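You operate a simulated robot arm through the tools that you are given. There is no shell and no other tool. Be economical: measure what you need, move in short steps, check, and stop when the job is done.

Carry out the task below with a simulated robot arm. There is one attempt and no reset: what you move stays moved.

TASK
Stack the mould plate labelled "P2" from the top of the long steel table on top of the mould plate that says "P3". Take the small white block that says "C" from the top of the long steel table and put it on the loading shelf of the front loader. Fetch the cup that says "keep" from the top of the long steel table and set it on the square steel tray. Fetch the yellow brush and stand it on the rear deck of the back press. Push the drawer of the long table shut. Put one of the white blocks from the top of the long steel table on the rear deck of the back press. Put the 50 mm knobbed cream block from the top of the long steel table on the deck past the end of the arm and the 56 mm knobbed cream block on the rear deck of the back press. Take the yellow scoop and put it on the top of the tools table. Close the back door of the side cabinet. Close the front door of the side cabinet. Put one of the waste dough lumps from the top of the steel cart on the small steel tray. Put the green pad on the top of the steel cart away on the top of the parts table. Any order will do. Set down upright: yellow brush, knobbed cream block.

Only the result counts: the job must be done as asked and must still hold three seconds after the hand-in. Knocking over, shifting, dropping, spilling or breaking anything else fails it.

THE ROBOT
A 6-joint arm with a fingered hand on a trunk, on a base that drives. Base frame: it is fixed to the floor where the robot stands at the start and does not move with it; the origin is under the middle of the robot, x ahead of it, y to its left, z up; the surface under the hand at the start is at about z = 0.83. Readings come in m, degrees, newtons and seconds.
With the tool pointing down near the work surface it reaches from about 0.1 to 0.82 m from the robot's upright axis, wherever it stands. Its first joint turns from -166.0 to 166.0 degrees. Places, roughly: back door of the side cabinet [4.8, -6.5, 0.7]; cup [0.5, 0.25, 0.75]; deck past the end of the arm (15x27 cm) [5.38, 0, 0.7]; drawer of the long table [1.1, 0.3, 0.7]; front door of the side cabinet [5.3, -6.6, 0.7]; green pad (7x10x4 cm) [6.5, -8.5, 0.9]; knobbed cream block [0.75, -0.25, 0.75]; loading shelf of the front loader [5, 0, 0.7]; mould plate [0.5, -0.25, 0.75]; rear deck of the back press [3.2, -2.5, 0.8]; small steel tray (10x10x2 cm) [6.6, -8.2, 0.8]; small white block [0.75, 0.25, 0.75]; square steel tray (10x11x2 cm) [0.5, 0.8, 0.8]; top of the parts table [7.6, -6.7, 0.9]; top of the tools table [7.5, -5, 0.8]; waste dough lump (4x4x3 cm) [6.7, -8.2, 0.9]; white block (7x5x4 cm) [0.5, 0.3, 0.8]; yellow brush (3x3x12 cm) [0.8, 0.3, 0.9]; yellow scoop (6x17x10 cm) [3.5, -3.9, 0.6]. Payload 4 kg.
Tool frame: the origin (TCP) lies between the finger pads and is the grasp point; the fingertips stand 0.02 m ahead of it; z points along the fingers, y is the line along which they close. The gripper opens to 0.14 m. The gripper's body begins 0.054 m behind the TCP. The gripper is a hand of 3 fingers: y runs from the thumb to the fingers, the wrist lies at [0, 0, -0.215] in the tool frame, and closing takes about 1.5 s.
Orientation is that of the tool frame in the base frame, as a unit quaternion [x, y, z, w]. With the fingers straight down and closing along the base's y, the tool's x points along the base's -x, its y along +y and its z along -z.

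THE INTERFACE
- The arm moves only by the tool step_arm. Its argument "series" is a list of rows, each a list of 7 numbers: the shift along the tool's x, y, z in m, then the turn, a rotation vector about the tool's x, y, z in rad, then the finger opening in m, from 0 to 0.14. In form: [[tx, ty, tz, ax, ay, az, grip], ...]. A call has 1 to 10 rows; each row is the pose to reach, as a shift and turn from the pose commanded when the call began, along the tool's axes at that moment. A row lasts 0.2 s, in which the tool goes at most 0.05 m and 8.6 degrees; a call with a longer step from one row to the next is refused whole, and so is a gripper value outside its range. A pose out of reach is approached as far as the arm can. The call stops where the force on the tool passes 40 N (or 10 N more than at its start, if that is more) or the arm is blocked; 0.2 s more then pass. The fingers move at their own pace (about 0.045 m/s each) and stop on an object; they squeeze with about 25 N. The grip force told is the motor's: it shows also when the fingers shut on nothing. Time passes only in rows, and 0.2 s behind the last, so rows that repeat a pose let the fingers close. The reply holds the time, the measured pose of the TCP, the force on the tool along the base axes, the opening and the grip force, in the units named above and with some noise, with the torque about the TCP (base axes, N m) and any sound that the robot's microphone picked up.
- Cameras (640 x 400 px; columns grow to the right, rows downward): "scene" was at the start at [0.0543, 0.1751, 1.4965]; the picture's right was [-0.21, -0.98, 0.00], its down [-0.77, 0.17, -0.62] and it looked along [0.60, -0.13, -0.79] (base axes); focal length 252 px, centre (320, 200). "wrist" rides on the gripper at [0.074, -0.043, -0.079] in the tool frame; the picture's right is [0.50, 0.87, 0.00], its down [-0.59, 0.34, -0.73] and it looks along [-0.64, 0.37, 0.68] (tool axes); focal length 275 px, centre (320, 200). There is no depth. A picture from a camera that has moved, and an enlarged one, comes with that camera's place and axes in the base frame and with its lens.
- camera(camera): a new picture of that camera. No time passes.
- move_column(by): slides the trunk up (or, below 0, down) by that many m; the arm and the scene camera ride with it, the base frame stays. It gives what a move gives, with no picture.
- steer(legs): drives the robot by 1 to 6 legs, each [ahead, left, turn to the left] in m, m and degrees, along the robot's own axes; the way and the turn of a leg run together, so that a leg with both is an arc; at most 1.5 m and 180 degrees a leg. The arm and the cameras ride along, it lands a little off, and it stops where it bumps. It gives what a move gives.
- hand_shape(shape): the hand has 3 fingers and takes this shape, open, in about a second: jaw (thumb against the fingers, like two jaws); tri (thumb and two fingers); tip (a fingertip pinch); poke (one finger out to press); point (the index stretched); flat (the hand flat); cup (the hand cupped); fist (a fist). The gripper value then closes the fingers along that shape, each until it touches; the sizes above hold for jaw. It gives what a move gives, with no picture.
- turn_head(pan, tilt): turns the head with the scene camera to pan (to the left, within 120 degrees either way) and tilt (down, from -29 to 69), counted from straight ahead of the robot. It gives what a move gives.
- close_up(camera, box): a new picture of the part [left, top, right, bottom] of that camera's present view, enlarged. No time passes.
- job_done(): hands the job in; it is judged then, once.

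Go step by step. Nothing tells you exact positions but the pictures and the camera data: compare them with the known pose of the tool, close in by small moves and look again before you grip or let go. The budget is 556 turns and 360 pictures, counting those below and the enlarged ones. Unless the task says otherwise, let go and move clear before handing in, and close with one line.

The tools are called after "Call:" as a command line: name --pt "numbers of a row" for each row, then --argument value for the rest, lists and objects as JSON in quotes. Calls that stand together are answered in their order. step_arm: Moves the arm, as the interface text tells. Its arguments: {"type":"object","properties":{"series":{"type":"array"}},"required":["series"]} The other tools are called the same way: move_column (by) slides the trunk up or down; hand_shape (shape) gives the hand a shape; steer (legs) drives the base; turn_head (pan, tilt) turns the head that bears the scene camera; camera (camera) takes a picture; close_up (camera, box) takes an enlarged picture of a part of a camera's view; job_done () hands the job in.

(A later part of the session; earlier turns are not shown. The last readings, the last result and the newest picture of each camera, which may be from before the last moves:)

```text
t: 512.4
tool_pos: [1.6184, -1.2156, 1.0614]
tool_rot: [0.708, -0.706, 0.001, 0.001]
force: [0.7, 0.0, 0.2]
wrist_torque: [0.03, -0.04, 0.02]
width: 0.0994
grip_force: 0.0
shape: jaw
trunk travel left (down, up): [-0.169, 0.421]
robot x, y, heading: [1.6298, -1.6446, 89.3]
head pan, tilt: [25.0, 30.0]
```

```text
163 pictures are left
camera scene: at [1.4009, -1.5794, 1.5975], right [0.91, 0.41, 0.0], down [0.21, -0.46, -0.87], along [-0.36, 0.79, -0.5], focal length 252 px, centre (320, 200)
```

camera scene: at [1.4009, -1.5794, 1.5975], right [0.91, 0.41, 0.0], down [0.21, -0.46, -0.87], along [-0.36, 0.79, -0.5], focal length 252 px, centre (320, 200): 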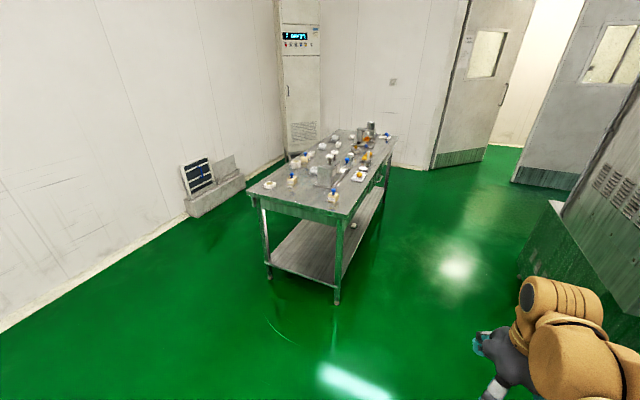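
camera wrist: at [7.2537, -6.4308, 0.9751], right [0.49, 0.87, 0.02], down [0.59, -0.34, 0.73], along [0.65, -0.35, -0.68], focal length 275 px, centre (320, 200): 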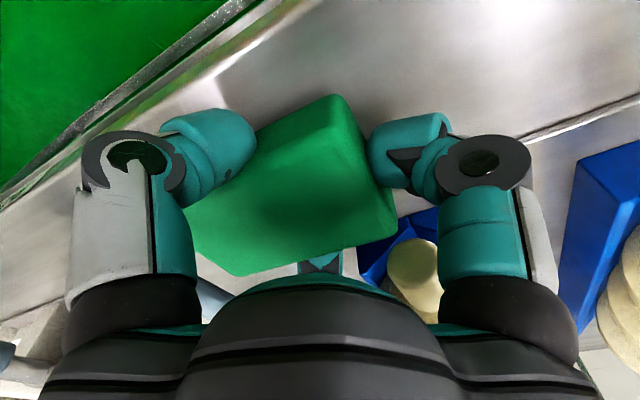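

Call:
steer --legs '[[0.1, 0.8, 0.7], [0.53, 0, 0]]'

Call:
turn_head --pan 5 --tilt 50

Call:
camera --camera "scene"

Call:
camera --camera "wrist"

```text
t: 519.4
tool_pos: [0.824, -0.5663, 1.0591]
tool_rot: [0.708, -0.706, 0.001, 0.001]
force: [0.3, 1.0, 1.3]
wrist_torque: [0.01, -0.04, -0.03]
width: 0.0998
grip_force: 0.1
shape: jaw
trunk travel left (down, up): [-0.169, 0.421]
robot x, y, heading: [0.8366, -1.0007, 89.5]
head pan, tilt: [25.0, 30.0]
```

```text
t: 520.3
tool_pos: [0.8249, -0.567, 1.0605]
tool_rot: [0.708, -0.706, 0.0, 0.002]
force: [0.0, 0.0, 0.6]
wrist_torque: [0.0, -0.01, 0.0]
width: 0.0993
grip_force: 0.0
shape: jaw
trunk travel left (down, up): [-0.169, 0.421]
robot x, y, heading: [0.8366, -0.9939, 89.2]
head pan, tilt: [5.0, 50.0]
```

```text
162 pictures are left
camera scene: at [0.6391, -0.9368, 1.5681], right [1.0, 0.08, 0.0], down [0.06, -0.76, -0.64], along [-0.05, 0.64, -0.77], focal length 252 px, centre (320, 200)
```

scene: 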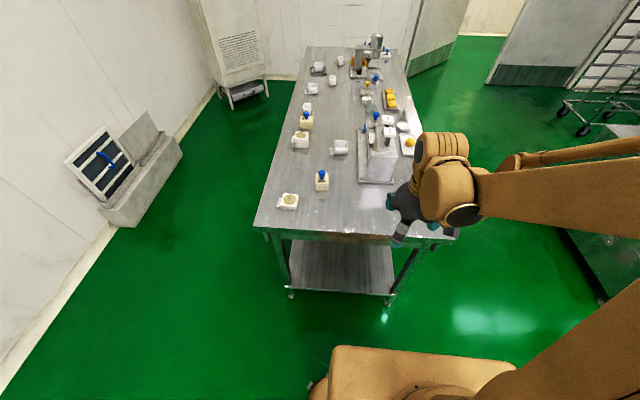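

```text
161 pictures are left
camera wrist: at [0.8683, -0.6401, 1.1397], right [-0.86, -0.5, 0.0], down [-0.34, 0.59, 0.73], along [-0.37, 0.63, -0.68], focal length 275 px, centre (320, 200)
```

wrist: 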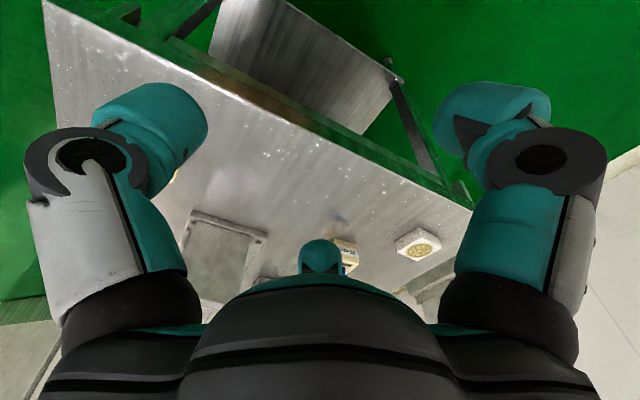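

Call:
step_arm --pt "0 0.045 0 0 0 0 0.1" --pt "0 0.09 0 0 0 0 0.1" --pt "0 0.135 0 0 0 0 0.1" --pt "0 0.18 0 0 0 0 0.1"

Call:
camera --camera "scene"

Call:
camera --camera "wrist"

```text
t: 521.3
tool_pos: [0.6468, -0.5698, 1.0628]
tool_rot: [0.709, -0.706, 0.001, 0.001]
force: [1.1, 0.0, -0.3]
wrist_torque: [-0.04, -0.02, -0.02]
width: 0.0995
grip_force: 0.2
shape: jaw
trunk travel left (down, up): [-0.169, 0.421]
robot x, y, heading: [0.8368, -0.9982, 89.1]
head pan, tilt: [5.0, 50.0]
```

```text
160 pictures are left
camera scene: at [0.6382, -0.9365, 1.5679], right [1.0, 0.08, 0.0], down [0.06, -0.76, -0.64], along [-0.05, 0.64, -0.77], focal length 252 px, centre (320, 200)
```

scene: 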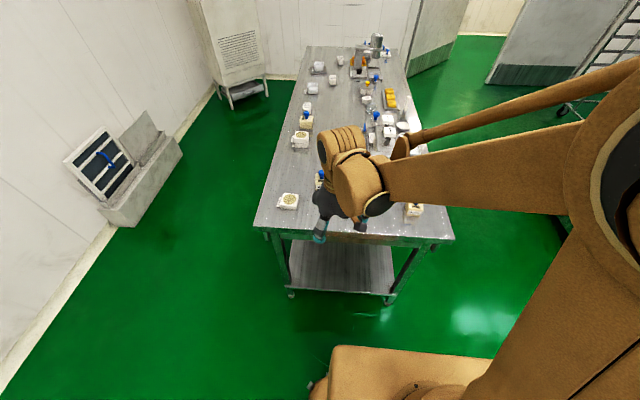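

```text
159 pictures are left
camera wrist: at [0.6911, -0.6437, 1.1415], right [-0.86, -0.5, 0.0], down [-0.34, 0.59, 0.73], along [-0.37, 0.63, -0.68], focal length 275 px, centre (320, 200)
```

wrist: 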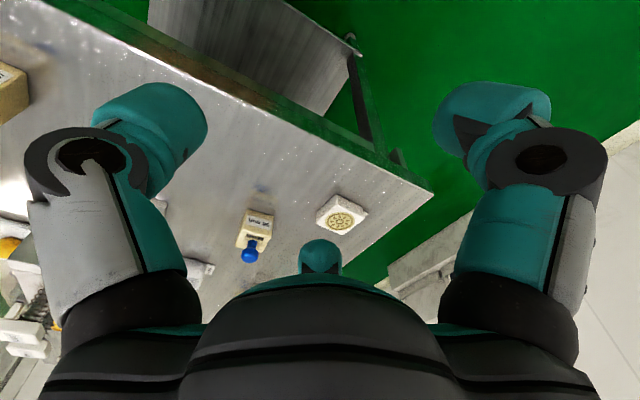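

Call:
step_arm --pt "-0.02 -0.045 0 0 0 0 0.1" --pt "-0.04 -0.09 0 0 0 0 0.1" --pt "-0.06 -0.135 0 0 0 0 0.1" --pt "-0.08 -0.18 0 0 0 0 0.1" --pt "-0.11 -0.215 0 0 0 0 0.1" --pt "-0.14 -0.25 0 0 0 0 0.1" --pt "-0.17 -0.275 0 0 0 0 0.1"

Call:
camera --camera "wrist"

Call:
close_up --camera "scene" --box '[330, 90, 480, 250]'

```text
t: 522.9
tool_pos: [0.9199, -0.397, 1.0598]
tool_rot: [0.708, -0.706, 0.001, 0.002]
force: [-0.1, -0.2, 0.0]
wrist_torque: [-0.04, 0.02, -0.02]
width: 0.0997
grip_force: 0.0
shape: jaw
trunk travel left (down, up): [-0.169, 0.421]
robot x, y, heading: [0.8357, -0.997, 89.7]
head pan, tilt: [5.0, 50.0]
```

```text
158 pictures are left
camera wrist: at [0.9639, -0.4694, 1.1394], right [-0.86, -0.5, 0.0], down [-0.34, 0.59, 0.73], along [-0.37, 0.63, -0.68], focal length 275 px, centre (320, 200)
```

wrist: 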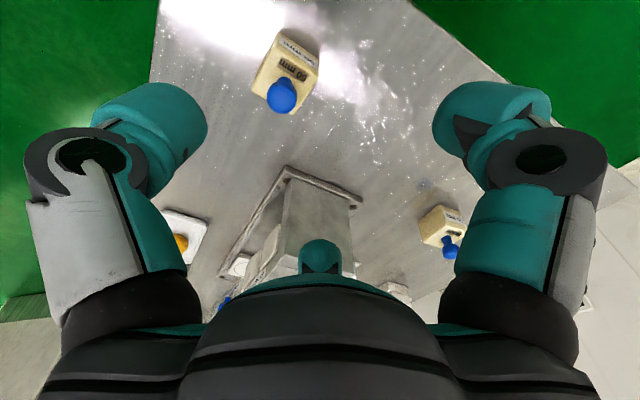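

```text
2.50 times, centred on (405, 170) of scene
camera zoom: at [0.6397, -0.9358, 1.5681], right [1.0, 0.08, 0.0], down [0.06, -0.76, -0.64], along [-0.05, 0.64, -0.77], focal length 630 px, centre (108, 275)
```

zoom: 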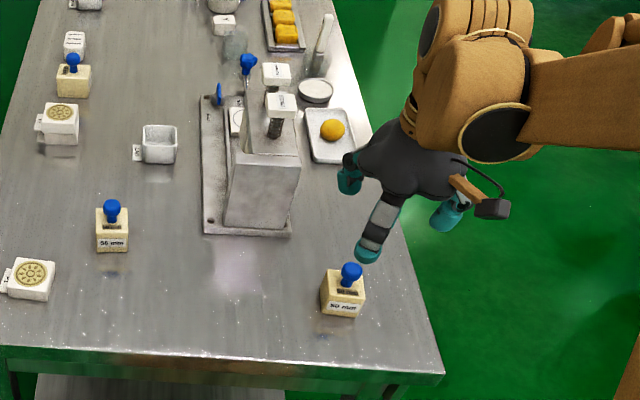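

The "50 mm" block is confirmed at about (0.934,-0.352). I move above it.

Call:
step_arm --pt "-0.03 -0.01 0.02 0 0 0 0.1" --pt "-0.045 -0.014 0.05 0 0 0 0.1" --pt "-0.045 -0.014 0.09 0 0 0 0.1"

Call:
camera --camera "wrist"

Call:
close_up --camera "scene" --box '[380, 140, 480, 230]'

```text
t: 523.7
tool_pos: [0.9328, -0.3495, 0.9705]
tool_rot: [0.709, -0.705, 0.002, 0.002]
force: [-0.1, -1.1, -0.9]
wrist_torque: [0.0, -0.03, -0.01]
width: 0.0997
grip_force: 0.1
shape: jaw
trunk travel left (down, up): [-0.169, 0.421]
robot x, y, heading: [0.8345, -0.9981, 89.5]
head pan, tilt: [5.0, 50.0]
```

```text
156 pictures are left
camera wrist: at [0.977, -0.4231, 1.0495], right [-0.86, -0.5, 0.0], down [-0.34, 0.59, 0.73], along [-0.37, 0.63, -0.68], focal length 275 px, centre (320, 200)
```

wrist: 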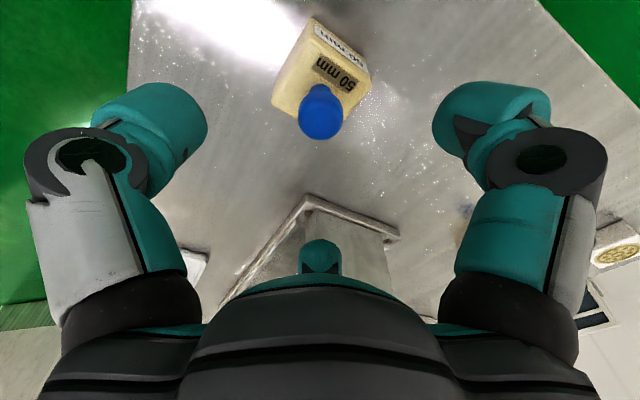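

```text
4.44 times, centred on (430, 185) of scene
camera zoom: at [0.6394, -0.9359, 1.568], right [1.0, 0.08, 0.0], down [0.06, -0.76, -0.64], along [-0.05, 0.64, -0.77], focal length 1121 px, centre (-169, 267)
```

zoom: 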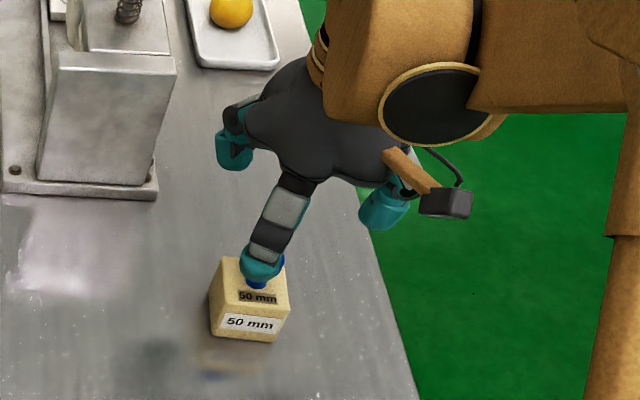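

Centred; knob top is z≈0.912. I lower to z≈0.873 (palm clear of the knob) and grip the body.

Call:
step_arm --pt "0 0.001 0.04 0 0 0 0.1" --pt "0 0.001 0.08 0 0 0 0.1" --pt "0 0.001 0.098 0 0 0 0.1" --pt "0 0.001 0.098 0 0 0 0.05" --pt "0 0.001 0.098 0 0 0 0.0" --pt "0 0.001 0.098 0 0 0 0.0" --pt "0 0.001 0.098 0 0 0 0.0" --pt "0 0.001 0.098 0 0 0 0.0"

Call:
camera --camera "wrist"

```text
t: 525.5
tool_pos: [0.9323, -0.3513, 0.8725]
tool_rot: [0.708, -0.706, 0.001, 0.001]
force: [0.5, 0.1, 0.3]
wrist_torque: [0.01, 0.03, 0.0]
width: 0.0507
grip_force: 25.1
shape: jaw
trunk travel left (down, up): [-0.169, 0.421]
robot x, y, heading: [0.8342, -0.9989, 89.5]
head pan, tilt: [5.0, 50.0]
```

```text
154 pictures are left
camera wrist: at [0.9759, -0.4245, 0.9512], right [-0.86, -0.5, 0.0], down [-0.34, 0.59, 0.73], along [-0.37, 0.63, -0.68], focal length 275 px, centre (320, 200)
```

wrist: 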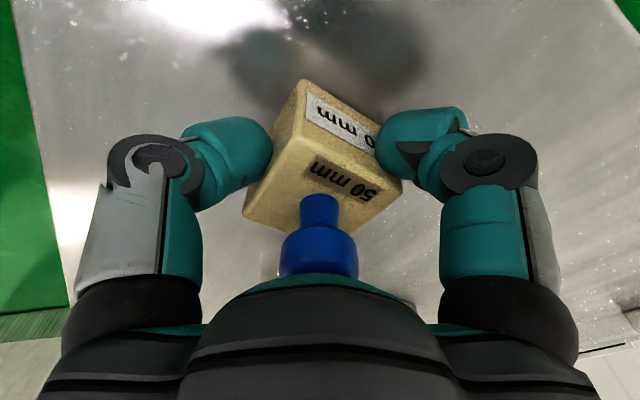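

Held. I lift, retract and drive via the lane to the corridor.

Call:
step_arm --pt "0 0 -0.04 0 0 0 0" --pt "0 0 -0.085 0 0 0 0" --pt "0 0 -0.13 0 0 0 0" --pt "0 0 -0.175 0 0 0 0" --pt "0.04 0.02 -0.19 0 0 0 0" --pt "0.085 0.04 -0.19 0 0 0 0" --pt "0.13 0.06 -0.19 0 0 0 0" --pt "0.175 0.08 -0.19 0 0 0 0" --pt "0.215 0.09 -0.19 0 0 0 0"

Call:
steer --legs '[[0, -0.94, 0.5], [1.2, 0, 0], [1.1, 0, 0], [0, 0, -90]]'

Call:
camera --camera "wrist"

```text
t: 527.5
tool_pos: [0.845, -0.5679, 1.0657]
tool_rot: [0.708, -0.706, 0.001, 0.001]
force: [0.7, -0.1, -1.8]
wrist_torque: [-0.02, -0.01, -0.01]
width: 0.0507
grip_force: 25.1
shape: jaw
trunk travel left (down, up): [-0.169, 0.421]
robot x, y, heading: [0.8349, -0.9973, 89.3]
head pan, tilt: [5.0, 50.0]
```

```text
t: 547.3
tool_pos: [2.1973, 1.3184, 1.0663]
tool_rot: [-0.015, 1.0, 0.0, -0.003]
force: [0.0, 0.0, -0.9]
wrist_torque: [0.02, -0.04, 0.01]
width: 0.0509
grip_force: 25.3
shape: jaw
trunk travel left (down, up): [-0.169, 0.421]
robot x, y, heading: [1.7677, 1.3155, 1.0]
head pan, tilt: [5.0, 50.0]
```

```text
153 pictures are left
camera wrist: at [2.1252, 1.2729, 1.1449], right [-0.52, 0.85, 0.0], down [0.58, 0.36, 0.73], along [0.62, 0.39, -0.68], focal length 275 px, centre (320, 200)
```

wrist: 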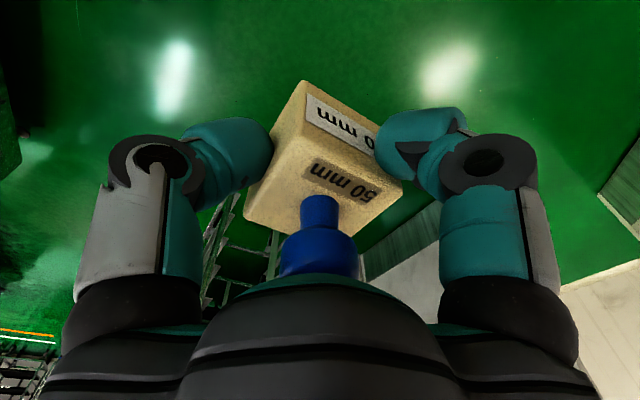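

Call:
steer --legs '[[0.1, -0.38, -1.0], [1.2, 0, 0], [1.2, 0, 0]]'

```text
t: 561.1
tool_pos: [4.7056, 0.9151, 1.0657]
tool_rot: [-0.006, 1.0, 0.0, -0.002]
force: [-0.4, 0.1, -0.9]
wrist_torque: [-0.04, -0.02, 0.0]
width: 0.0506
grip_force: 24.7
shape: jaw
trunk travel left (down, up): [-0.169, 0.421]
robot x, y, heading: [4.2747, 0.9228, -0.3]
head pan, tilt: [5.0, 50.0]
```

Call:
steer --legs '[[0.45, -0.1, 0], [0, 0, -90], [0.1, 0, 0], [0, 0.55, 0]]'

Call:
turn_head --pan 10 --tilt 50

Call:
camera --camera "scene"

Call:
camera --camera "wrist"

```text
t: 571.3
tool_pos: [5.2983, 0.3006, 1.065]
tool_rot: [0.693, 0.721, 0.001, -0.001]
force: [0.0, -0.2, -1.8]
wrist_torque: [0.0, -0.02, 0.0]
width: 0.0503
grip_force: 24.9
shape: jaw
trunk travel left (down, up): [-0.169, 0.421]
robot x, y, heading: [5.2926, 0.7321, -88.4]
head pan, tilt: [5.0, 50.0]
```

```text
t: 571.9
tool_pos: [5.2972, 0.3016, 1.0666]
tool_rot: [0.693, 0.721, 0.001, -0.002]
force: [0.6, 0.4, -0.5]
wrist_torque: [0.02, 0.03, 0.0]
width: 0.0503
grip_force: 24.8
shape: jaw
trunk travel left (down, up): [-0.169, 0.421]
robot x, y, heading: [5.2945, 0.7303, -88.7]
head pan, tilt: [10.0, 50.0]
```

```text
152 pictures are left
camera scene: at [5.4978, 0.6818, 1.568], right [-0.98, -0.2, 0.0], down [-0.15, 0.75, -0.64], along [0.13, -0.63, -0.77], focal length 252 px, centre (320, 200)
```

scene: 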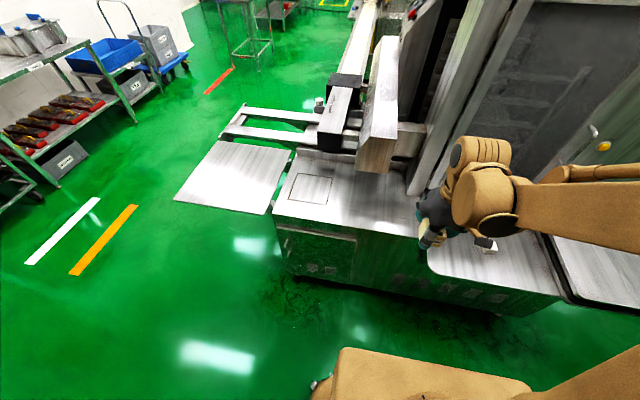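

```text
151 pictures are left
camera wrist: at [5.2538, 0.373, 1.1449], right [0.85, 0.53, 0.0], down [0.36, -0.58, 0.73], along [0.39, -0.62, -0.68], focal length 275 px, centre (320, 200)
```

wrist: 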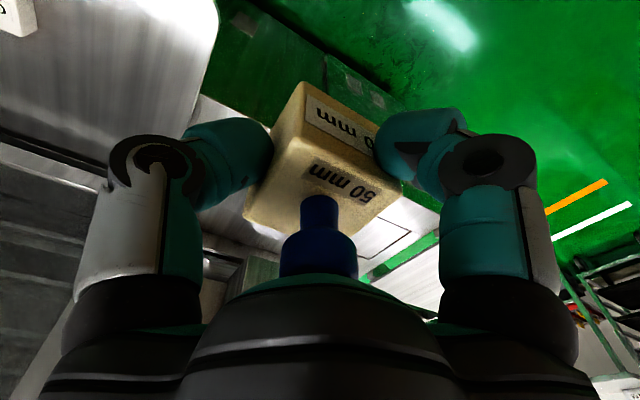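

The deck in front of the arm's end is at about (5.385,-0.01). I move the block over it and lower part way.

Call:
step_arm --pt "-0.046 0.011 0 0 0 0 0" --pt "-0.092 0.022 0 0 0 0 0" --pt "-0.138 0.033 0 0 0 0 0" --pt "-0.184 0.045 0 0 0 0 0" --pt "-0.23 0.057 0 0 0 0 0" --pt "-0.276 0.07 0 0 0 0 0" --pt "-0.314 0.08 0 0 0 0 0" --pt "-0.314 0.08 0.05 0 0 0 0" --pt "-0.314 0.08 0.1 0 0 0 0" --pt "-0.314 0.08 0.15 0 0 0 0"

Call:
step_arm --pt "0 0 0.04 0 0 0 0" --pt "0 0 0.08 0 0 0 0" --pt "0 0 0.11 0 0 0 0"

Call:
camera --camera "scene"

Call:
camera --camera "wrist"

```text
t: 574.1
tool_pos: [5.3904, -0.0103, 0.9106]
tool_rot: [0.693, 0.721, 0.001, -0.001]
force: [0.6, 0.0, -1.6]
wrist_torque: [-0.01, -0.01, -0.02]
width: 0.0498
grip_force: 24.8
shape: jaw
trunk travel left (down, up): [-0.169, 0.421]
robot x, y, heading: [5.2932, 0.7343, -88.5]
head pan, tilt: [10.0, 50.0]
```

```text
t: 574.9
tool_pos: [5.393, -0.0089, 0.8024]
tool_rot: [0.693, 0.721, 0.001, -0.001]
force: [-0.6, 0.0, -0.5]
wrist_torque: [0.01, 0.0, 0.0]
width: 0.0499
grip_force: 25.1
shape: jaw
trunk travel left (down, up): [-0.169, 0.421]
robot x, y, heading: [5.2918, 0.731, -88.4]
head pan, tilt: [10.0, 50.0]
```

```text
150 pictures are left
camera scene: at [5.4979, 0.6811, 1.568], right [-0.98, -0.2, 0.0], down [-0.15, 0.75, -0.64], along [0.13, -0.63, -0.77], focal length 252 px, centre (320, 200)
```

scene: 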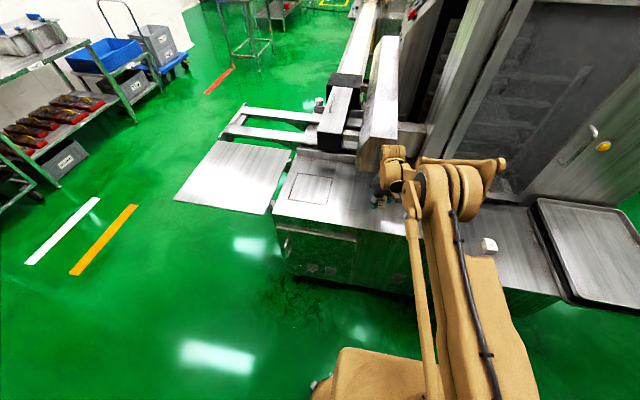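

```text
149 pictures are left
camera wrist: at [5.348, 0.0637, 0.8802], right [0.85, 0.53, 0.0], down [0.36, -0.58, 0.73], along [0.39, -0.62, -0.68], focal length 275 px, centre (320, 200)
```

wrist: 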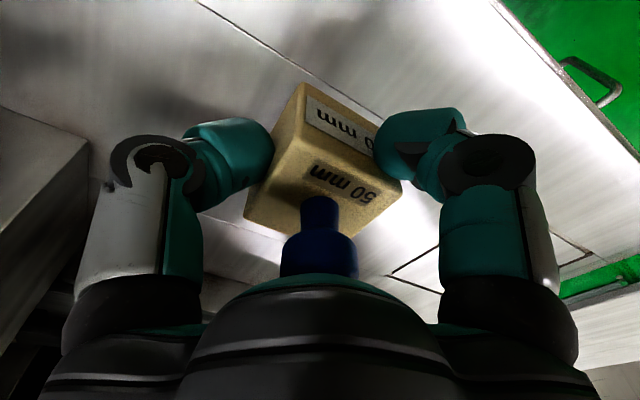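

Call:
step_arm --pt "0 -0.005 0.007 0 0 0 0" --pt "0 -0.005 0.014 0 0 0 0" --pt "0 -0.005 0.019 0 0 0 0"

Call:
close_up --camera "scene" --box '[350, 170, 420, 230]'

```text
t: 575.7
tool_pos: [5.3855, -0.0094, 0.7845]
tool_rot: [0.692, 0.722, 0.001, -0.001]
force: [-0.4, -0.2, -1.0]
wrist_torque: [0.01, 0.0, -0.02]
width: 0.05
grip_force: 24.6
shape: jaw
trunk travel left (down, up): [-0.169, 0.421]
robot x, y, heading: [5.2925, 0.7346, -88.3]
head pan, tilt: [10.0, 50.0]
```

```text
6.67 times, centred on (385, 200) of scene
camera zoom: at [5.4979, 0.6814, 1.568], right [-0.98, -0.2, 0.0], down [-0.15, 0.75, -0.64], along [0.13, -0.63, -0.77], focal length 1681 px, centre (-113, 200)
```

zoom: 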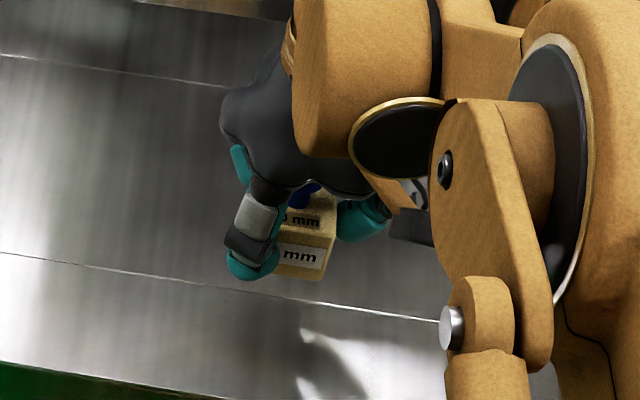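

There are seams in the deck at y≈0.02 and y≈−0.15; I shift the block to y≈−0.03 and lower to contact.

Call:
step_arm --pt "-0.021 0 0 0 0 0 0" --pt "-0.021 0 0.003 0 0 0 0" --pt "-0.021 0 0.006 0 0 0 0" --pt "-0.021 0 0.008 0 0 0 0"

```text
t: 576.7
tool_pos: [5.3871, -0.019, 0.7869]
tool_rot: [0.693, 0.721, 0.0, -0.001]
force: [-0.9, 0.9, -1.3]
wrist_torque: [-0.01, 0.01, 0.02]
width: 0.0497
grip_force: 24.8
shape: jaw
out of reach, approached as far as the arm can: row 1, 2, 3, 4
trunk travel left (down, up): [-0.169, 0.421]
robot x, y, heading: [5.2899, 0.7315, -88.2]
head pan, tilt: [10.0, 50.0]
```

Call:
step_arm --pt "0.02 0 -0.03 0 0 0 0"

Call:
steer --legs '[[0.06, 0, -1.5]]'

```text
t: 577.1
tool_pos: [5.387, 0.003, 0.8184]
tool_rot: [0.693, 0.721, 0.001, -0.001]
force: [-0.3, -0.4, -1.8]
wrist_torque: [0.02, -0.02, 0.0]
width: 0.0498
grip_force: 24.4
shape: jaw
trunk travel left (down, up): [-0.169, 0.421]
robot x, y, heading: [5.2934, 0.7306, -88.5]
head pan, tilt: [10.0, 50.0]
```

```text
t: 578.0
tool_pos: [5.3792, -0.0227, 0.817]
tool_rot: [0.694, 0.72, 0.008, -0.008]
force: [-1.7, 9.3, -2.9]
wrist_torque: [-0.43, -0.01, 0.21]
width: 0.0489
grip_force: 24.9
shape: jaw
trunk travel left (down, up): [-0.169, 0.421]
robot x, y, heading: [5.2927, 0.7013, -89.2]
head pan, tilt: [10.0, 50.0]
stopped in leg 1: the force on the tool passed its limit at 154 N (the readings are from after the stop); the commanded pose is now the measured one
```

The hand touched the loader arm's end. I back off 2 cm and look.

Call:
step_arm --pt "0.015 0 0 0 0 0 0" --pt "0.03 0 0 0 0 0 0"

Call:
camera --camera "scene"

Call:
camera --camera "wrist"

```text
t: 578.6
tool_pos: [5.377, 0.0074, 0.8153]
tool_rot: [0.694, 0.72, 0.009, -0.007]
force: [0.1, 0.6, -0.4]
wrist_torque: [-0.01, 0.01, -0.02]
width: 0.049
grip_force: 24.5
shape: jaw
trunk travel left (down, up): [-0.169, 0.421]
robot x, y, heading: [5.2968, 0.6964, -89.0]
head pan, tilt: [10.0, 50.0]
```

```text
147 pictures are left
camera scene: at [5.4978, 0.6471, 1.568], right [-0.98, -0.19, 0.0], down [-0.14, 0.75, -0.64], along [0.12, -0.63, -0.77], focal length 252 px, centre (320, 200)
```

scene: 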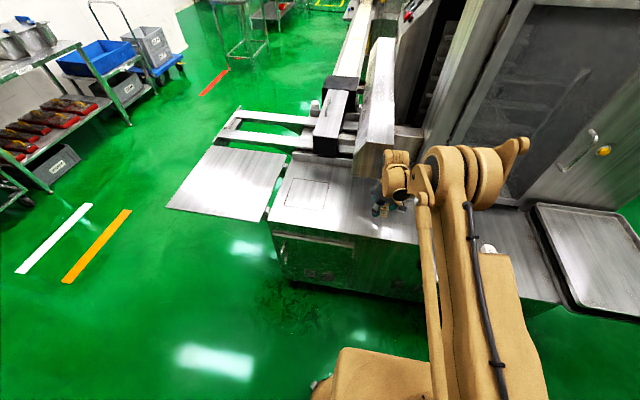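

```text
146 pictures are left
camera wrist: at [5.3328, 0.0781, 0.8962], right [0.85, 0.53, 0.01], down [0.36, -0.59, 0.72], along [0.39, -0.61, -0.69], focal length 275 px, centre (320, 200)
```

wrist: 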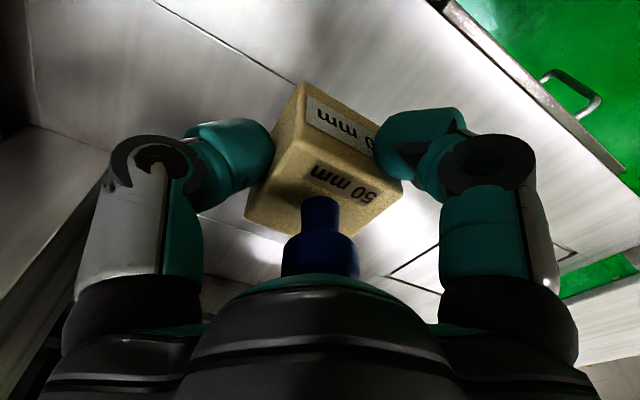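

I level the hand, set y≈−0.012 (clear of the arm) and lower.

Call:
step_arm --pt "-0.01 0.008 0 0.0024 -0.0227 0 0" --pt "-0.019 0.008 0.01 0.0024 -0.0227 0 0" --pt "-0.019 0.008 0.022 0.0024 -0.0227 0 0" --pt "-0.019 0.008 0.03 0.0024 -0.0227 0 0"

Call:
close_up --camera "scene" --box '[350, 160, 420, 230]'

```text
t: 579.6
tool_pos: [5.3861, -0.0109, 0.7863]
tool_rot: [0.694, 0.72, -0.001, 0.0]
force: [-0.2, 0.1, -1.1]
wrist_torque: [-0.01, 0.0, -0.01]
width: 0.049
grip_force: 25.1
shape: jaw
trunk travel left (down, up): [-0.169, 0.421]
robot x, y, heading: [5.2939, 0.7011, -89.1]
head pan, tilt: [10.0, 50.0]
```

```text
5.71 times, centred on (385, 195) of scene
camera zoom: at [5.4979, 0.647, 1.568], right [-0.98, -0.19, 0.0], down [-0.14, 0.75, -0.64], along [0.12, -0.63, -0.77], focal length 1441 px, centre (-51, 229)
```

zoom: 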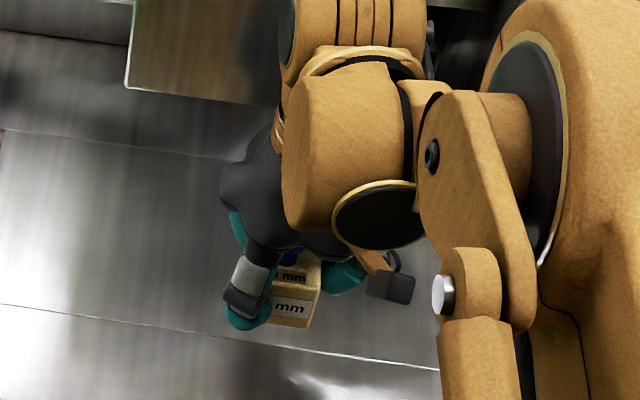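

Call:
step_arm --pt "0 0 0.003 0 0 0 0" --pt "0 0 0.006 0 0 0 0" --pt "0 0 0.008 0 0 0 0"

```text
t: 580.4
tool_pos: [5.3858, -0.0117, 0.7786]
tool_rot: [0.696, 0.718, 0.0, -0.001]
force: [0.1, -0.3, -1.4]
wrist_torque: [-0.02, -0.01, -0.02]
width: 0.049
grip_force: 25.2
shape: jaw
trunk travel left (down, up): [-0.169, 0.421]
robot x, y, heading: [5.2903, 0.7006, -88.9]
head pan, tilt: [10.0, 50.0]
```

Call:
step_arm --pt "0 0 0.002 0 0 0 0" --pt "0 0 0.004 0 0 0 0" --pt "0 0 0.005 0 0 0 0"

```text
t: 581.2
tool_pos: [5.3865, -0.0118, 0.7726]
tool_rot: [0.694, 0.72, -0.001, -0.001]
force: [-0.4, 0.7, -0.8]
wrist_torque: [0.0, 0.01, 0.04]
width: 0.049
grip_force: 24.9
shape: jaw
trunk travel left (down, up): [-0.169, 0.421]
robot x, y, heading: [5.2963, 0.7025, -89.0]
head pan, tilt: [10.0, 50.0]
```

Call:
close_up --camera "scene" --box '[365, 185, 415, 225]'

Call:
camera --camera "wrist"

```text
10.00 times, centred on (390, 205) of scene
camera zoom: at [5.4978, 0.647, 1.568], right [-0.98, -0.19, 0.0], down [-0.14, 0.75, -0.64], along [0.12, -0.63, -0.77], focal length 2521 px, centre (-380, 150)
```

zoom: 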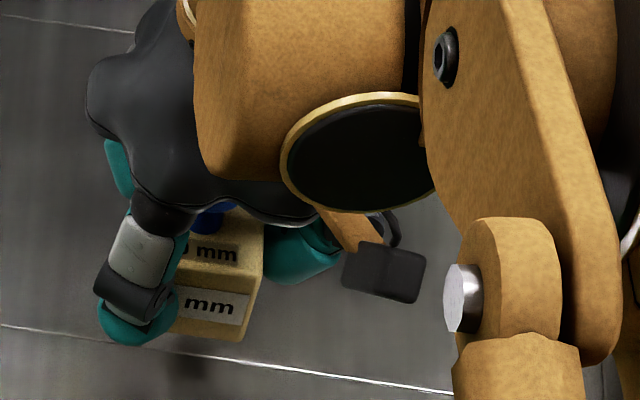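

```text
143 pictures are left
camera wrist: at [5.3422, 0.0611, 0.8522], right [0.85, 0.53, 0.0], down [0.36, -0.58, 0.73], along [0.39, -0.62, -0.68], focal length 275 px, centre (320, 200)
```

wrist: 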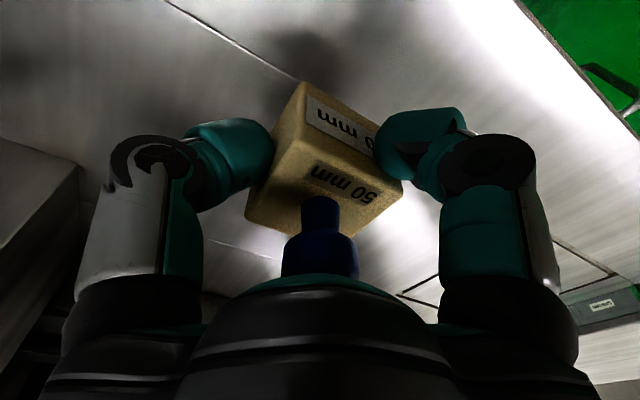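

Call:
step_arm --pt "0 0 0.002 0 0 0 0" --pt "0 0 0.004 0 0 0 0" --pt "0 0 0.006 0 0 0 0"

```text
t: 582.0
tool_pos: [5.3872, -0.0124, 0.7671]
tool_rot: [0.694, 0.72, 0.0, -0.001]
force: [-0.2, -0.9, -0.3]
wrist_torque: [-0.04, 0.01, 0.02]
width: 0.0491
grip_force: 24.8
shape: jaw
trunk travel left (down, up): [-0.169, 0.421]
robot x, y, heading: [5.292, 0.6945, -89.3]
head pan, tilt: [10.0, 50.0]
```

Call:
step_arm --pt "0 0 0.002 0 0 0 0" --pt "0 0 0.004 0 0 0 0" --pt "0 0 0.006 0 0 0 0"

Call:
close_up --camera "scene" --box '[365, 185, 415, 225]'

```text
t: 582.8
tool_pos: [5.3886, -0.0126, 0.7621]
tool_rot: [0.694, 0.72, -0.001, -0.001]
force: [0.0, 0.1, -1.4]
wrist_torque: [-0.02, -0.01, 0.0]
width: 0.0489
grip_force: 24.7
shape: jaw
trunk travel left (down, up): [-0.169, 0.421]
robot x, y, heading: [5.2901, 0.7004, -89.1]
head pan, tilt: [10.0, 50.0]
```

```text
10.00 times, centred on (390, 205) of scene
camera zoom: at [5.4979, 0.647, 1.568], right [-0.98, -0.19, 0.0], down [-0.14, 0.75, -0.64], along [0.12, -0.63, -0.77], focal length 2521 px, centre (-380, 150)
```

zoom: 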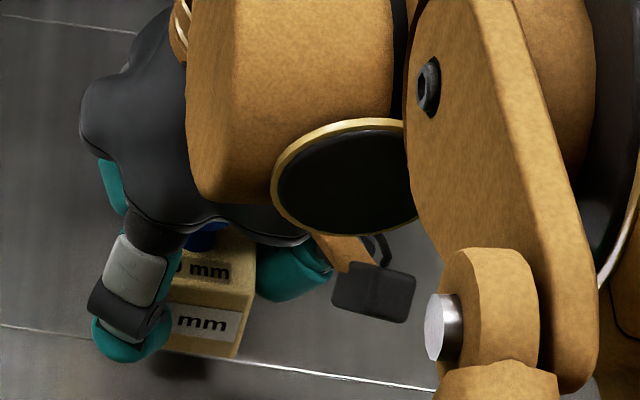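

Call:
step_arm --pt "0 0 0.002 0 0 0 0" --pt "0 0 0.004 0 0 0 0" --pt "0 0 0.006 0 0 0 0"

```text
t: 583.6
tool_pos: [5.3867, -0.0111, 0.7555]
tool_rot: [0.694, 0.72, -0.001, -0.002]
force: [0.4, -0.2, -1.0]
wrist_torque: [0.01, 0.03, -0.01]
width: 0.049
grip_force: 25.0
shape: jaw
trunk travel left (down, up): [-0.169, 0.421]
robot x, y, heading: [5.2941, 0.6988, -89.1]
head pan, tilt: [10.0, 50.0]
```

Call:
step_arm --pt "0 0 0.002 0 0 0 0" --pt "0 0 0.004 0 0 0 0" --pt "0 0 0.006 0 0 0 0"

Call:
close_up --camera "scene" --box '[365, 185, 415, 225]'

```text
t: 584.4
tool_pos: [5.3871, -0.0115, 0.7491]
tool_rot: [0.695, 0.719, 0.0, 0.0]
force: [-0.1, 0.7, -1.3]
wrist_torque: [-0.03, 0.0, 0.03]
width: 0.0492
grip_force: 24.9
shape: jaw
trunk travel left (down, up): [-0.169, 0.421]
robot x, y, heading: [5.2911, 0.6995, -89.1]
head pan, tilt: [10.0, 50.0]
```

```text
10.00 times, centred on (390, 205) of scene
camera zoom: at [5.4979, 0.647, 1.568], right [-0.98, -0.19, 0.0], down [-0.14, 0.75, -0.64], along [0.12, -0.63, -0.77], focal length 2521 px, centre (-380, 150)
```

zoom: 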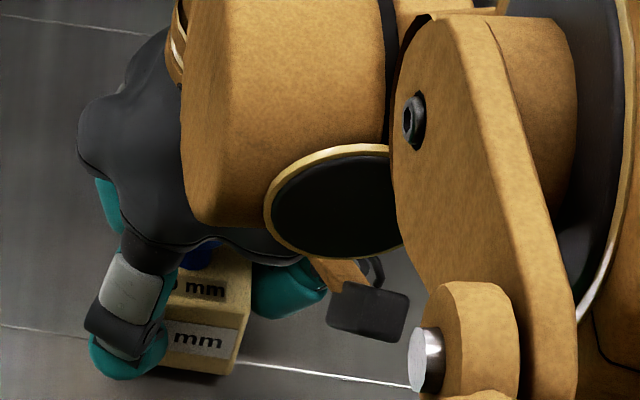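

Call:
step_arm --pt "0 0 0.003 0 0 0 0" --pt "0 0 0.006 0 0 0 0" --pt "0 0 0.008 0 0 0 0"

```text
t: 585.2
tool_pos: [5.3854, -0.0105, 0.7435]
tool_rot: [0.695, 0.719, 0.0, -0.001]
force: [0.3, -0.1, -1.8]
wrist_torque: [-0.01, 0.02, 0.01]
width: 0.049
grip_force: 25.0
shape: jaw
out of reach, approached as far as the arm can: row 3
trunk travel left (down, up): [-0.169, 0.421]
robot x, y, heading: [5.2917, 0.6973, -89.2]
head pan, tilt: [10.0, 50.0]
```

The arm is at its low limit, so I lower the trunk in small steps.

Call:
move_column --by -0.006

Call:
move_column --by -0.006

Call:
close_up --camera "scene" --box '[365, 185, 415, 225]'

```text
t: 585.8
tool_pos: [5.3862, -0.0098, 0.7408]
tool_rot: [0.695, 0.719, -0.001, 0.0]
force: [-0.8, -3.7, 17.3]
wrist_torque: [-0.15, -0.14, -0.05]
width: 0.05
grip_force: 24.5
shape: jaw
trunk travel left (down, up): [-0.163, 0.427]
robot x, y, heading: [5.2916, 0.7046, -88.9]
head pan, tilt: [10.0, 50.0]
```

```text
t: 586.2
tool_pos: [5.3822, -0.0101, 0.7367]
tool_rot: [0.695, 0.719, -0.002, 0.0]
force: [-2.1, 0.9, 26.2]
wrist_torque: [0.02, -0.05, 0.04]
width: 0.0521
grip_force: 25.1
shape: jaw
trunk travel left (down, up): [-0.159, 0.431]
robot x, y, heading: [5.295, 0.7012, -89.4]
head pan, tilt: [10.0, 50.0]
stopped: the force on the tool passed its limit at 43 N (the readings are from after the stop); the commanded pose is now the measured one
```

```text
10.00 times, centred on (390, 205) of scene
camera zoom: at [5.4974, 0.6502, 1.5579], right [-0.98, -0.19, 0.0], down [-0.14, 0.75, -0.64], along [0.12, -0.63, -0.76], focal length 2521 px, centre (-380, 150)
```

zoom: 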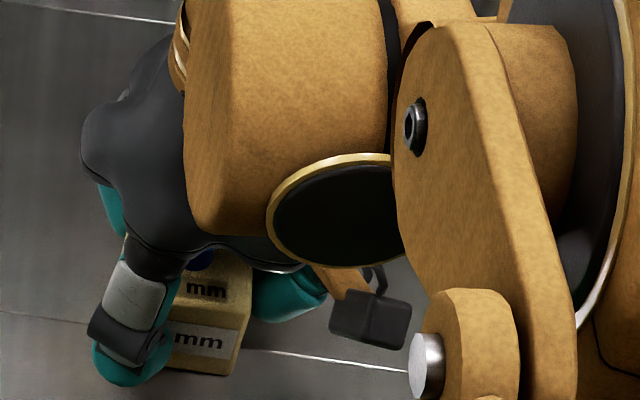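

Contact (deck z≈0.70). I release and rise.

Call:
step_arm --pt "0 0 -0.002 0 0 0 0.06" --pt "0 0 -0.002 0 0 0 0.085" --pt "0 0 -0.002 0 0 0 0.085" --pt "0 0 -0.002 0 0 0 0.085" --pt "0 0 -0.04 0 0 0 0.085" --pt "0 0 -0.08 0 0 0 0.085" --pt "0 0 -0.12 0 0 0 0.085" --pt "0.03 0 -0.155 0 0 0 0.085" --pt "0.06 0 -0.19 0 0 0 0.085"

Call:
close_up --camera "scene" --box '[300, 130, 500, 260]'

Call:
camera --camera "wrist"

```text
t: 588.2
tool_pos: [5.3814, 0.0481, 0.9256]
tool_rot: [0.695, 0.719, -0.001, 0.0]
force: [0.3, 0.2, 0.1]
wrist_torque: [-0.06, 0.0, -0.02]
width: 0.0847
grip_force: 0.1
shape: jaw
trunk travel left (down, up): [-0.159, 0.431]
robot x, y, heading: [5.2923, 0.6994, -89.1]
head pan, tilt: [10.0, 50.0]
```

```text
3.08 times, centred on (400, 195) of scene
camera zoom: at [5.4976, 0.6481, 1.5577], right [-0.98, -0.19, 0.0], down [-0.14, 0.75, -0.64], along [0.12, -0.63, -0.77], focal length 776 px, centre (74, 215)
```

zoom: 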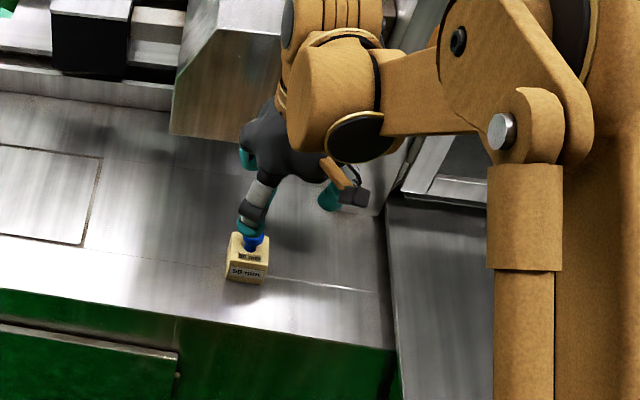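

```text
138 pictures are left
camera wrist: at [5.3378, 0.121, 1.0056], right [0.85, 0.53, 0.0], down [0.36, -0.57, 0.73], along [0.39, -0.62, -0.68], focal length 275 px, centre (320, 200)
```

wrist: 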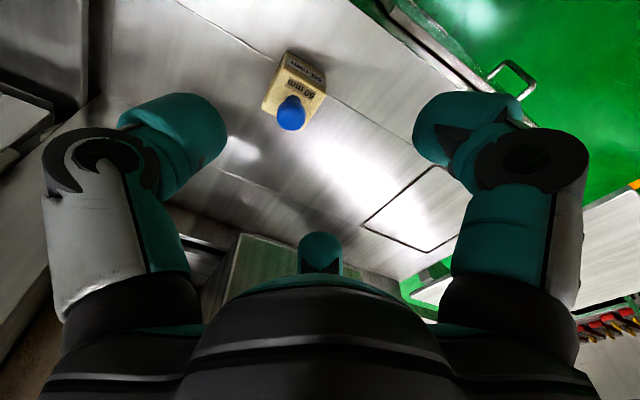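

The 50 mm block stands on the deck. I retract and return west to the table's front side for the next items.

Call:
step_arm --pt "0.04 0 -0.025 0 0 0 0.085" --pt "0.08 0 -0.05 0 0 0 0.085" --pt "0.12 0 -0.075 0 0 0 0.085" --pt "0.16 0 -0.1 0 0 0 0.085" --pt "0.2 0 -0.12 0 0 0 0.085"

Call:
steer --legs '[[0, -0.5, -1], [-0.2, 0, 0], [0, 0, -90], [1.2, 0, 0]]'

```text
t: 589.4
tool_pos: [5.374, 0.2514, 1.0455]
tool_rot: [0.695, 0.719, -0.001, 0.0]
force: [0.5, 0.4, -0.4]
wrist_torque: [0.0, 0.03, -0.02]
width: 0.0846
grip_force: 0.0
shape: jaw
trunk travel left (down, up): [-0.159, 0.431]
robot x, y, heading: [5.2958, 0.6999, -89.4]
head pan, tilt: [10.0, 50.0]
```

```text
t: 603.1
tool_pos: [3.127, 0.8615, 1.0474]
tool_rot: [1.0, -0.005, 0.0, -0.001]
force: [0.7, -0.4, 0.6]
wrist_torque: [0.04, 0.02, -0.02]
width: 0.0844
grip_force: 0.0
shape: jaw
trunk travel left (down, up): [-0.159, 0.431]
robot x, y, heading: [3.5804, 0.9233, 178.4]
head pan, tilt: [10.0, 50.0]
```

Call:
steer --legs '[[1.0, 0, 1.6], [0.83, 0, 0], [0, 0, 90], [1.2, 0, 0], [1.2, 0, 0]]'

```text
t: 627.7
tool_pos: [1.6484, -1.9181, 1.0447]
tool_rot: [0.725, 0.689, -0.002, -0.001]
force: [0.1, 0.2, -0.5]
wrist_torque: [-0.04, 0.01, -0.03]
width: 0.0847
grip_force: 0.0
shape: jaw
trunk travel left (down, up): [-0.159, 0.431]
robot x, y, heading: [1.603, -1.4611, -93.9]
head pan, tilt: [10.0, 50.0]
```

Call:
steer --legs '[[0, 0, 3.9], [0, -1.3, 0], [0, -0.3, 0], [0, 0, 90], [0, 0.9, 0], [0, 0.4, 0]]'

Call:
turn_head --pan -12.3 --tilt 51.8

Call:
camera --camera "scene"

```text
t: 646.5
tool_pos: [0.4634, -0.0906, 1.0469]
tool_rot: [-0.008, 1.0, -0.002, 0.001]
force: [-0.9, -0.3, 0.6]
wrist_torque: [-0.02, 0.02, 0.01]
width: 0.0846
grip_force: 0.0
shape: jaw
trunk travel left (down, up): [-0.159, 0.431]
robot x, y, heading: [0.0089, -0.1649, -0.4]
head pan, tilt: [10.0, 50.0]
```

```text
t: 647.4
tool_pos: [0.4639, -0.0892, 1.0474]
tool_rot: [-0.008, 1.0, -0.001, 0.001]
force: [-0.1, 1.0, -0.5]
wrist_torque: [0.01, -0.02, 0.0]
width: 0.0844
grip_force: 0.1
shape: jaw
trunk travel left (down, up): [-0.159, 0.431]
robot x, y, heading: [0.0087, -0.164, -0.3]
head pan, tilt: [-12.3, 51.8]
```

```text
137 pictures are left
camera scene: at [0.0668, 0.0113, 1.5553], right [-0.22, -0.98, 0.0], down [-0.77, 0.17, -0.62], along [0.6, -0.13, -0.79], focal length 252 px, centre (320, 200)
```

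scene: 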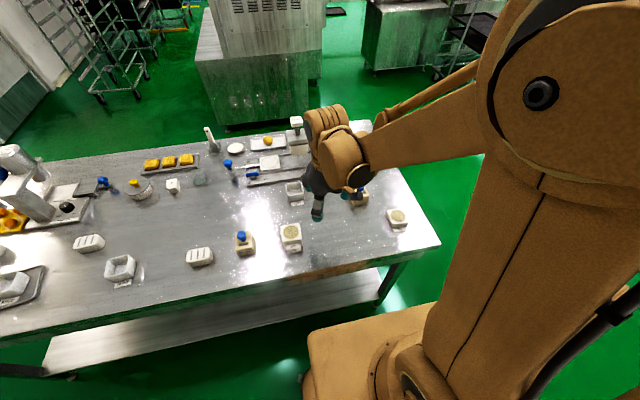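

From here all remaining table items are in reach. First I put the 62 mm block back those ~7 mm: I go above it and look.

Call:
step_arm --pt "-0.004 0.045 0 0 0 0 0.095" --pt "-0.008 0.09 0 0 0 0 0.095" --pt "-0.012 0.135 0 0 0 0 0.095" --pt "-0.016 0.18 0 0 0 0 0.095" --pt "-0.019 0.225 0 0 0 0 0.095" --pt "-0.019 0.245 0.03 0 0 0 0.095" --pt "-0.019 0.245 0.07 0 0 0 0.095"

Call:
camera --camera "wrist"

Call:
close_up --camera "scene" --box '[170, 180, 310, 280]'

```text
t: 649.0
tool_pos: [0.4799, 0.1591, 0.978]
tool_rot: [-0.008, 1.0, -0.001, 0.0]
force: [-0.5, -0.6, -0.3]
wrist_torque: [0.0, 0.02, -0.02]
width: 0.0948
grip_force: 0.0
shape: jaw
trunk travel left (down, up): [-0.159, 0.431]
robot x, y, heading: [0.0095, -0.1601, 0.2]
head pan, tilt: [-12.3, 51.8]
```

```text
136 pictures are left
camera wrist: at [0.4074, 0.1144, 1.0583], right [-0.51, 0.86, 0.0], down [0.58, 0.35, 0.73], along [0.63, 0.38, -0.68], focal length 275 px, centre (320, 200)
```

wrist: 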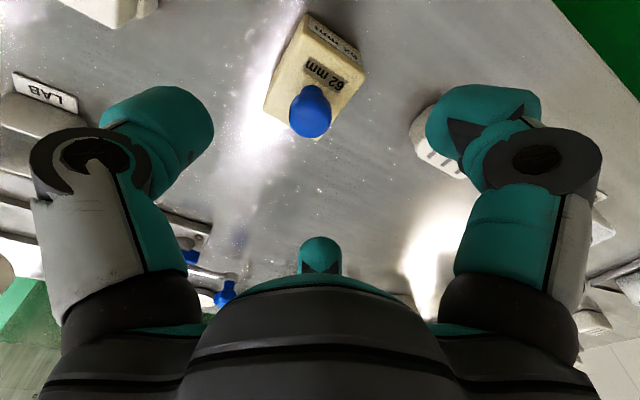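

```text
4.00 times, centred on (240, 230) of scene
camera zoom: at [0.0674, 0.0117, 1.5552], right [-0.22, -0.98, 0.0], down [-0.77, 0.17, -0.62], along [0.6, -0.13, -0.79], focal length 1008 px, centre (640, 80)
```

zoom: 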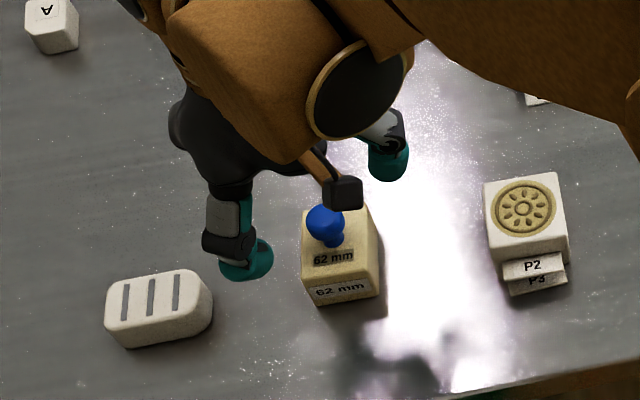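

Call:
step_arm --pt "-0.009 -0.001 0.0 0 0 0 0.095" --pt "-0.009 -0.001 0.04 0 0 0 0.095" --pt "-0.009 -0.001 0.08 0 0 0 0.095" --pt "-0.009 -0.001 0.103 0 0 0 0.095"

Call:
camera --camera "wrist"

```text
t: 650.0
tool_pos: [0.4881, 0.1552, 0.8726]
tool_rot: [-0.008, 1.0, 0.0, 0.0]
force: [0.7, -0.7, 0.0]
wrist_torque: [0.0, 0.0, -0.01]
width: 0.0945
grip_force: 0.0
shape: jaw
trunk travel left (down, up): [-0.159, 0.431]
robot x, y, heading: [0.0118, -0.1627, -0.3]
head pan, tilt: [-12.3, 51.8]
```

```text
134 pictures are left
camera wrist: at [0.4164, 0.111, 0.9512], right [-0.51, 0.86, 0.0], down [0.58, 0.35, 0.73], along [0.63, 0.38, -0.68], focal length 275 px, centre (320, 200)
```

wrist: 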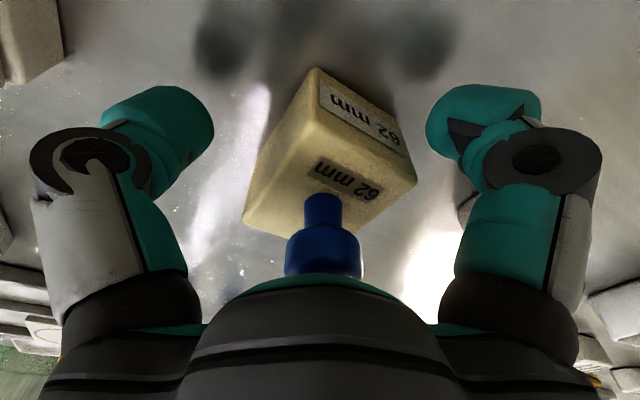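

I grip, lift 4 mm, shift +6/−3 mm with a 5° turn, and set it down.

Call:
step_arm --pt "0 0 0 0 0 0 0.05" --pt "0 0 0 0 0 0 0.0" --pt "0 0 0 0 0 0 0.0" --pt "0 0 0 0 0 0 0.0" --pt "0 0 0 0 0 0 0.0" --pt "0 0 -0.004 0 0 0 0.0" --pt "-0.006 -0.003 -0.004 0 0 0.08 0.0" --pt "-0.006 -0.003 -0.004 0 0 0.08 0.0"

Call:
step_arm --pt "0 0 0.002 0 0 0 0" --pt "0 0 0.004 0 0 0 0" --pt "0 0 0.004 0 0 0 0"

```text
t: 651.8
tool_pos: [0.4936, 0.1502, 0.8763]
tool_rot: [0.033, 0.999, -0.001, 0.0]
force: [-0.1, 0.7, -0.9]
wrist_torque: [0.0, 0.02, -0.01]
width: 0.0544
grip_force: 25.4
shape: jaw
trunk travel left (down, up): [-0.159, 0.431]
robot x, y, heading: [0.0144, -0.1663, 0.1]
head pan, tilt: [-12.3, 51.8]
```

```text
t: 652.6
tool_pos: [0.4933, 0.1494, 0.8729]
tool_rot: [0.032, 0.999, -0.001, 0.002]
force: [-0.2, 0.2, -0.8]
wrist_torque: [0.01, 0.02, 0.03]
width: 0.0546
grip_force: 24.5
shape: jaw
trunk travel left (down, up): [-0.159, 0.431]
robot x, y, heading: [0.0101, -0.1601, -0.3]
head pan, tilt: [-12.3, 51.8]
```

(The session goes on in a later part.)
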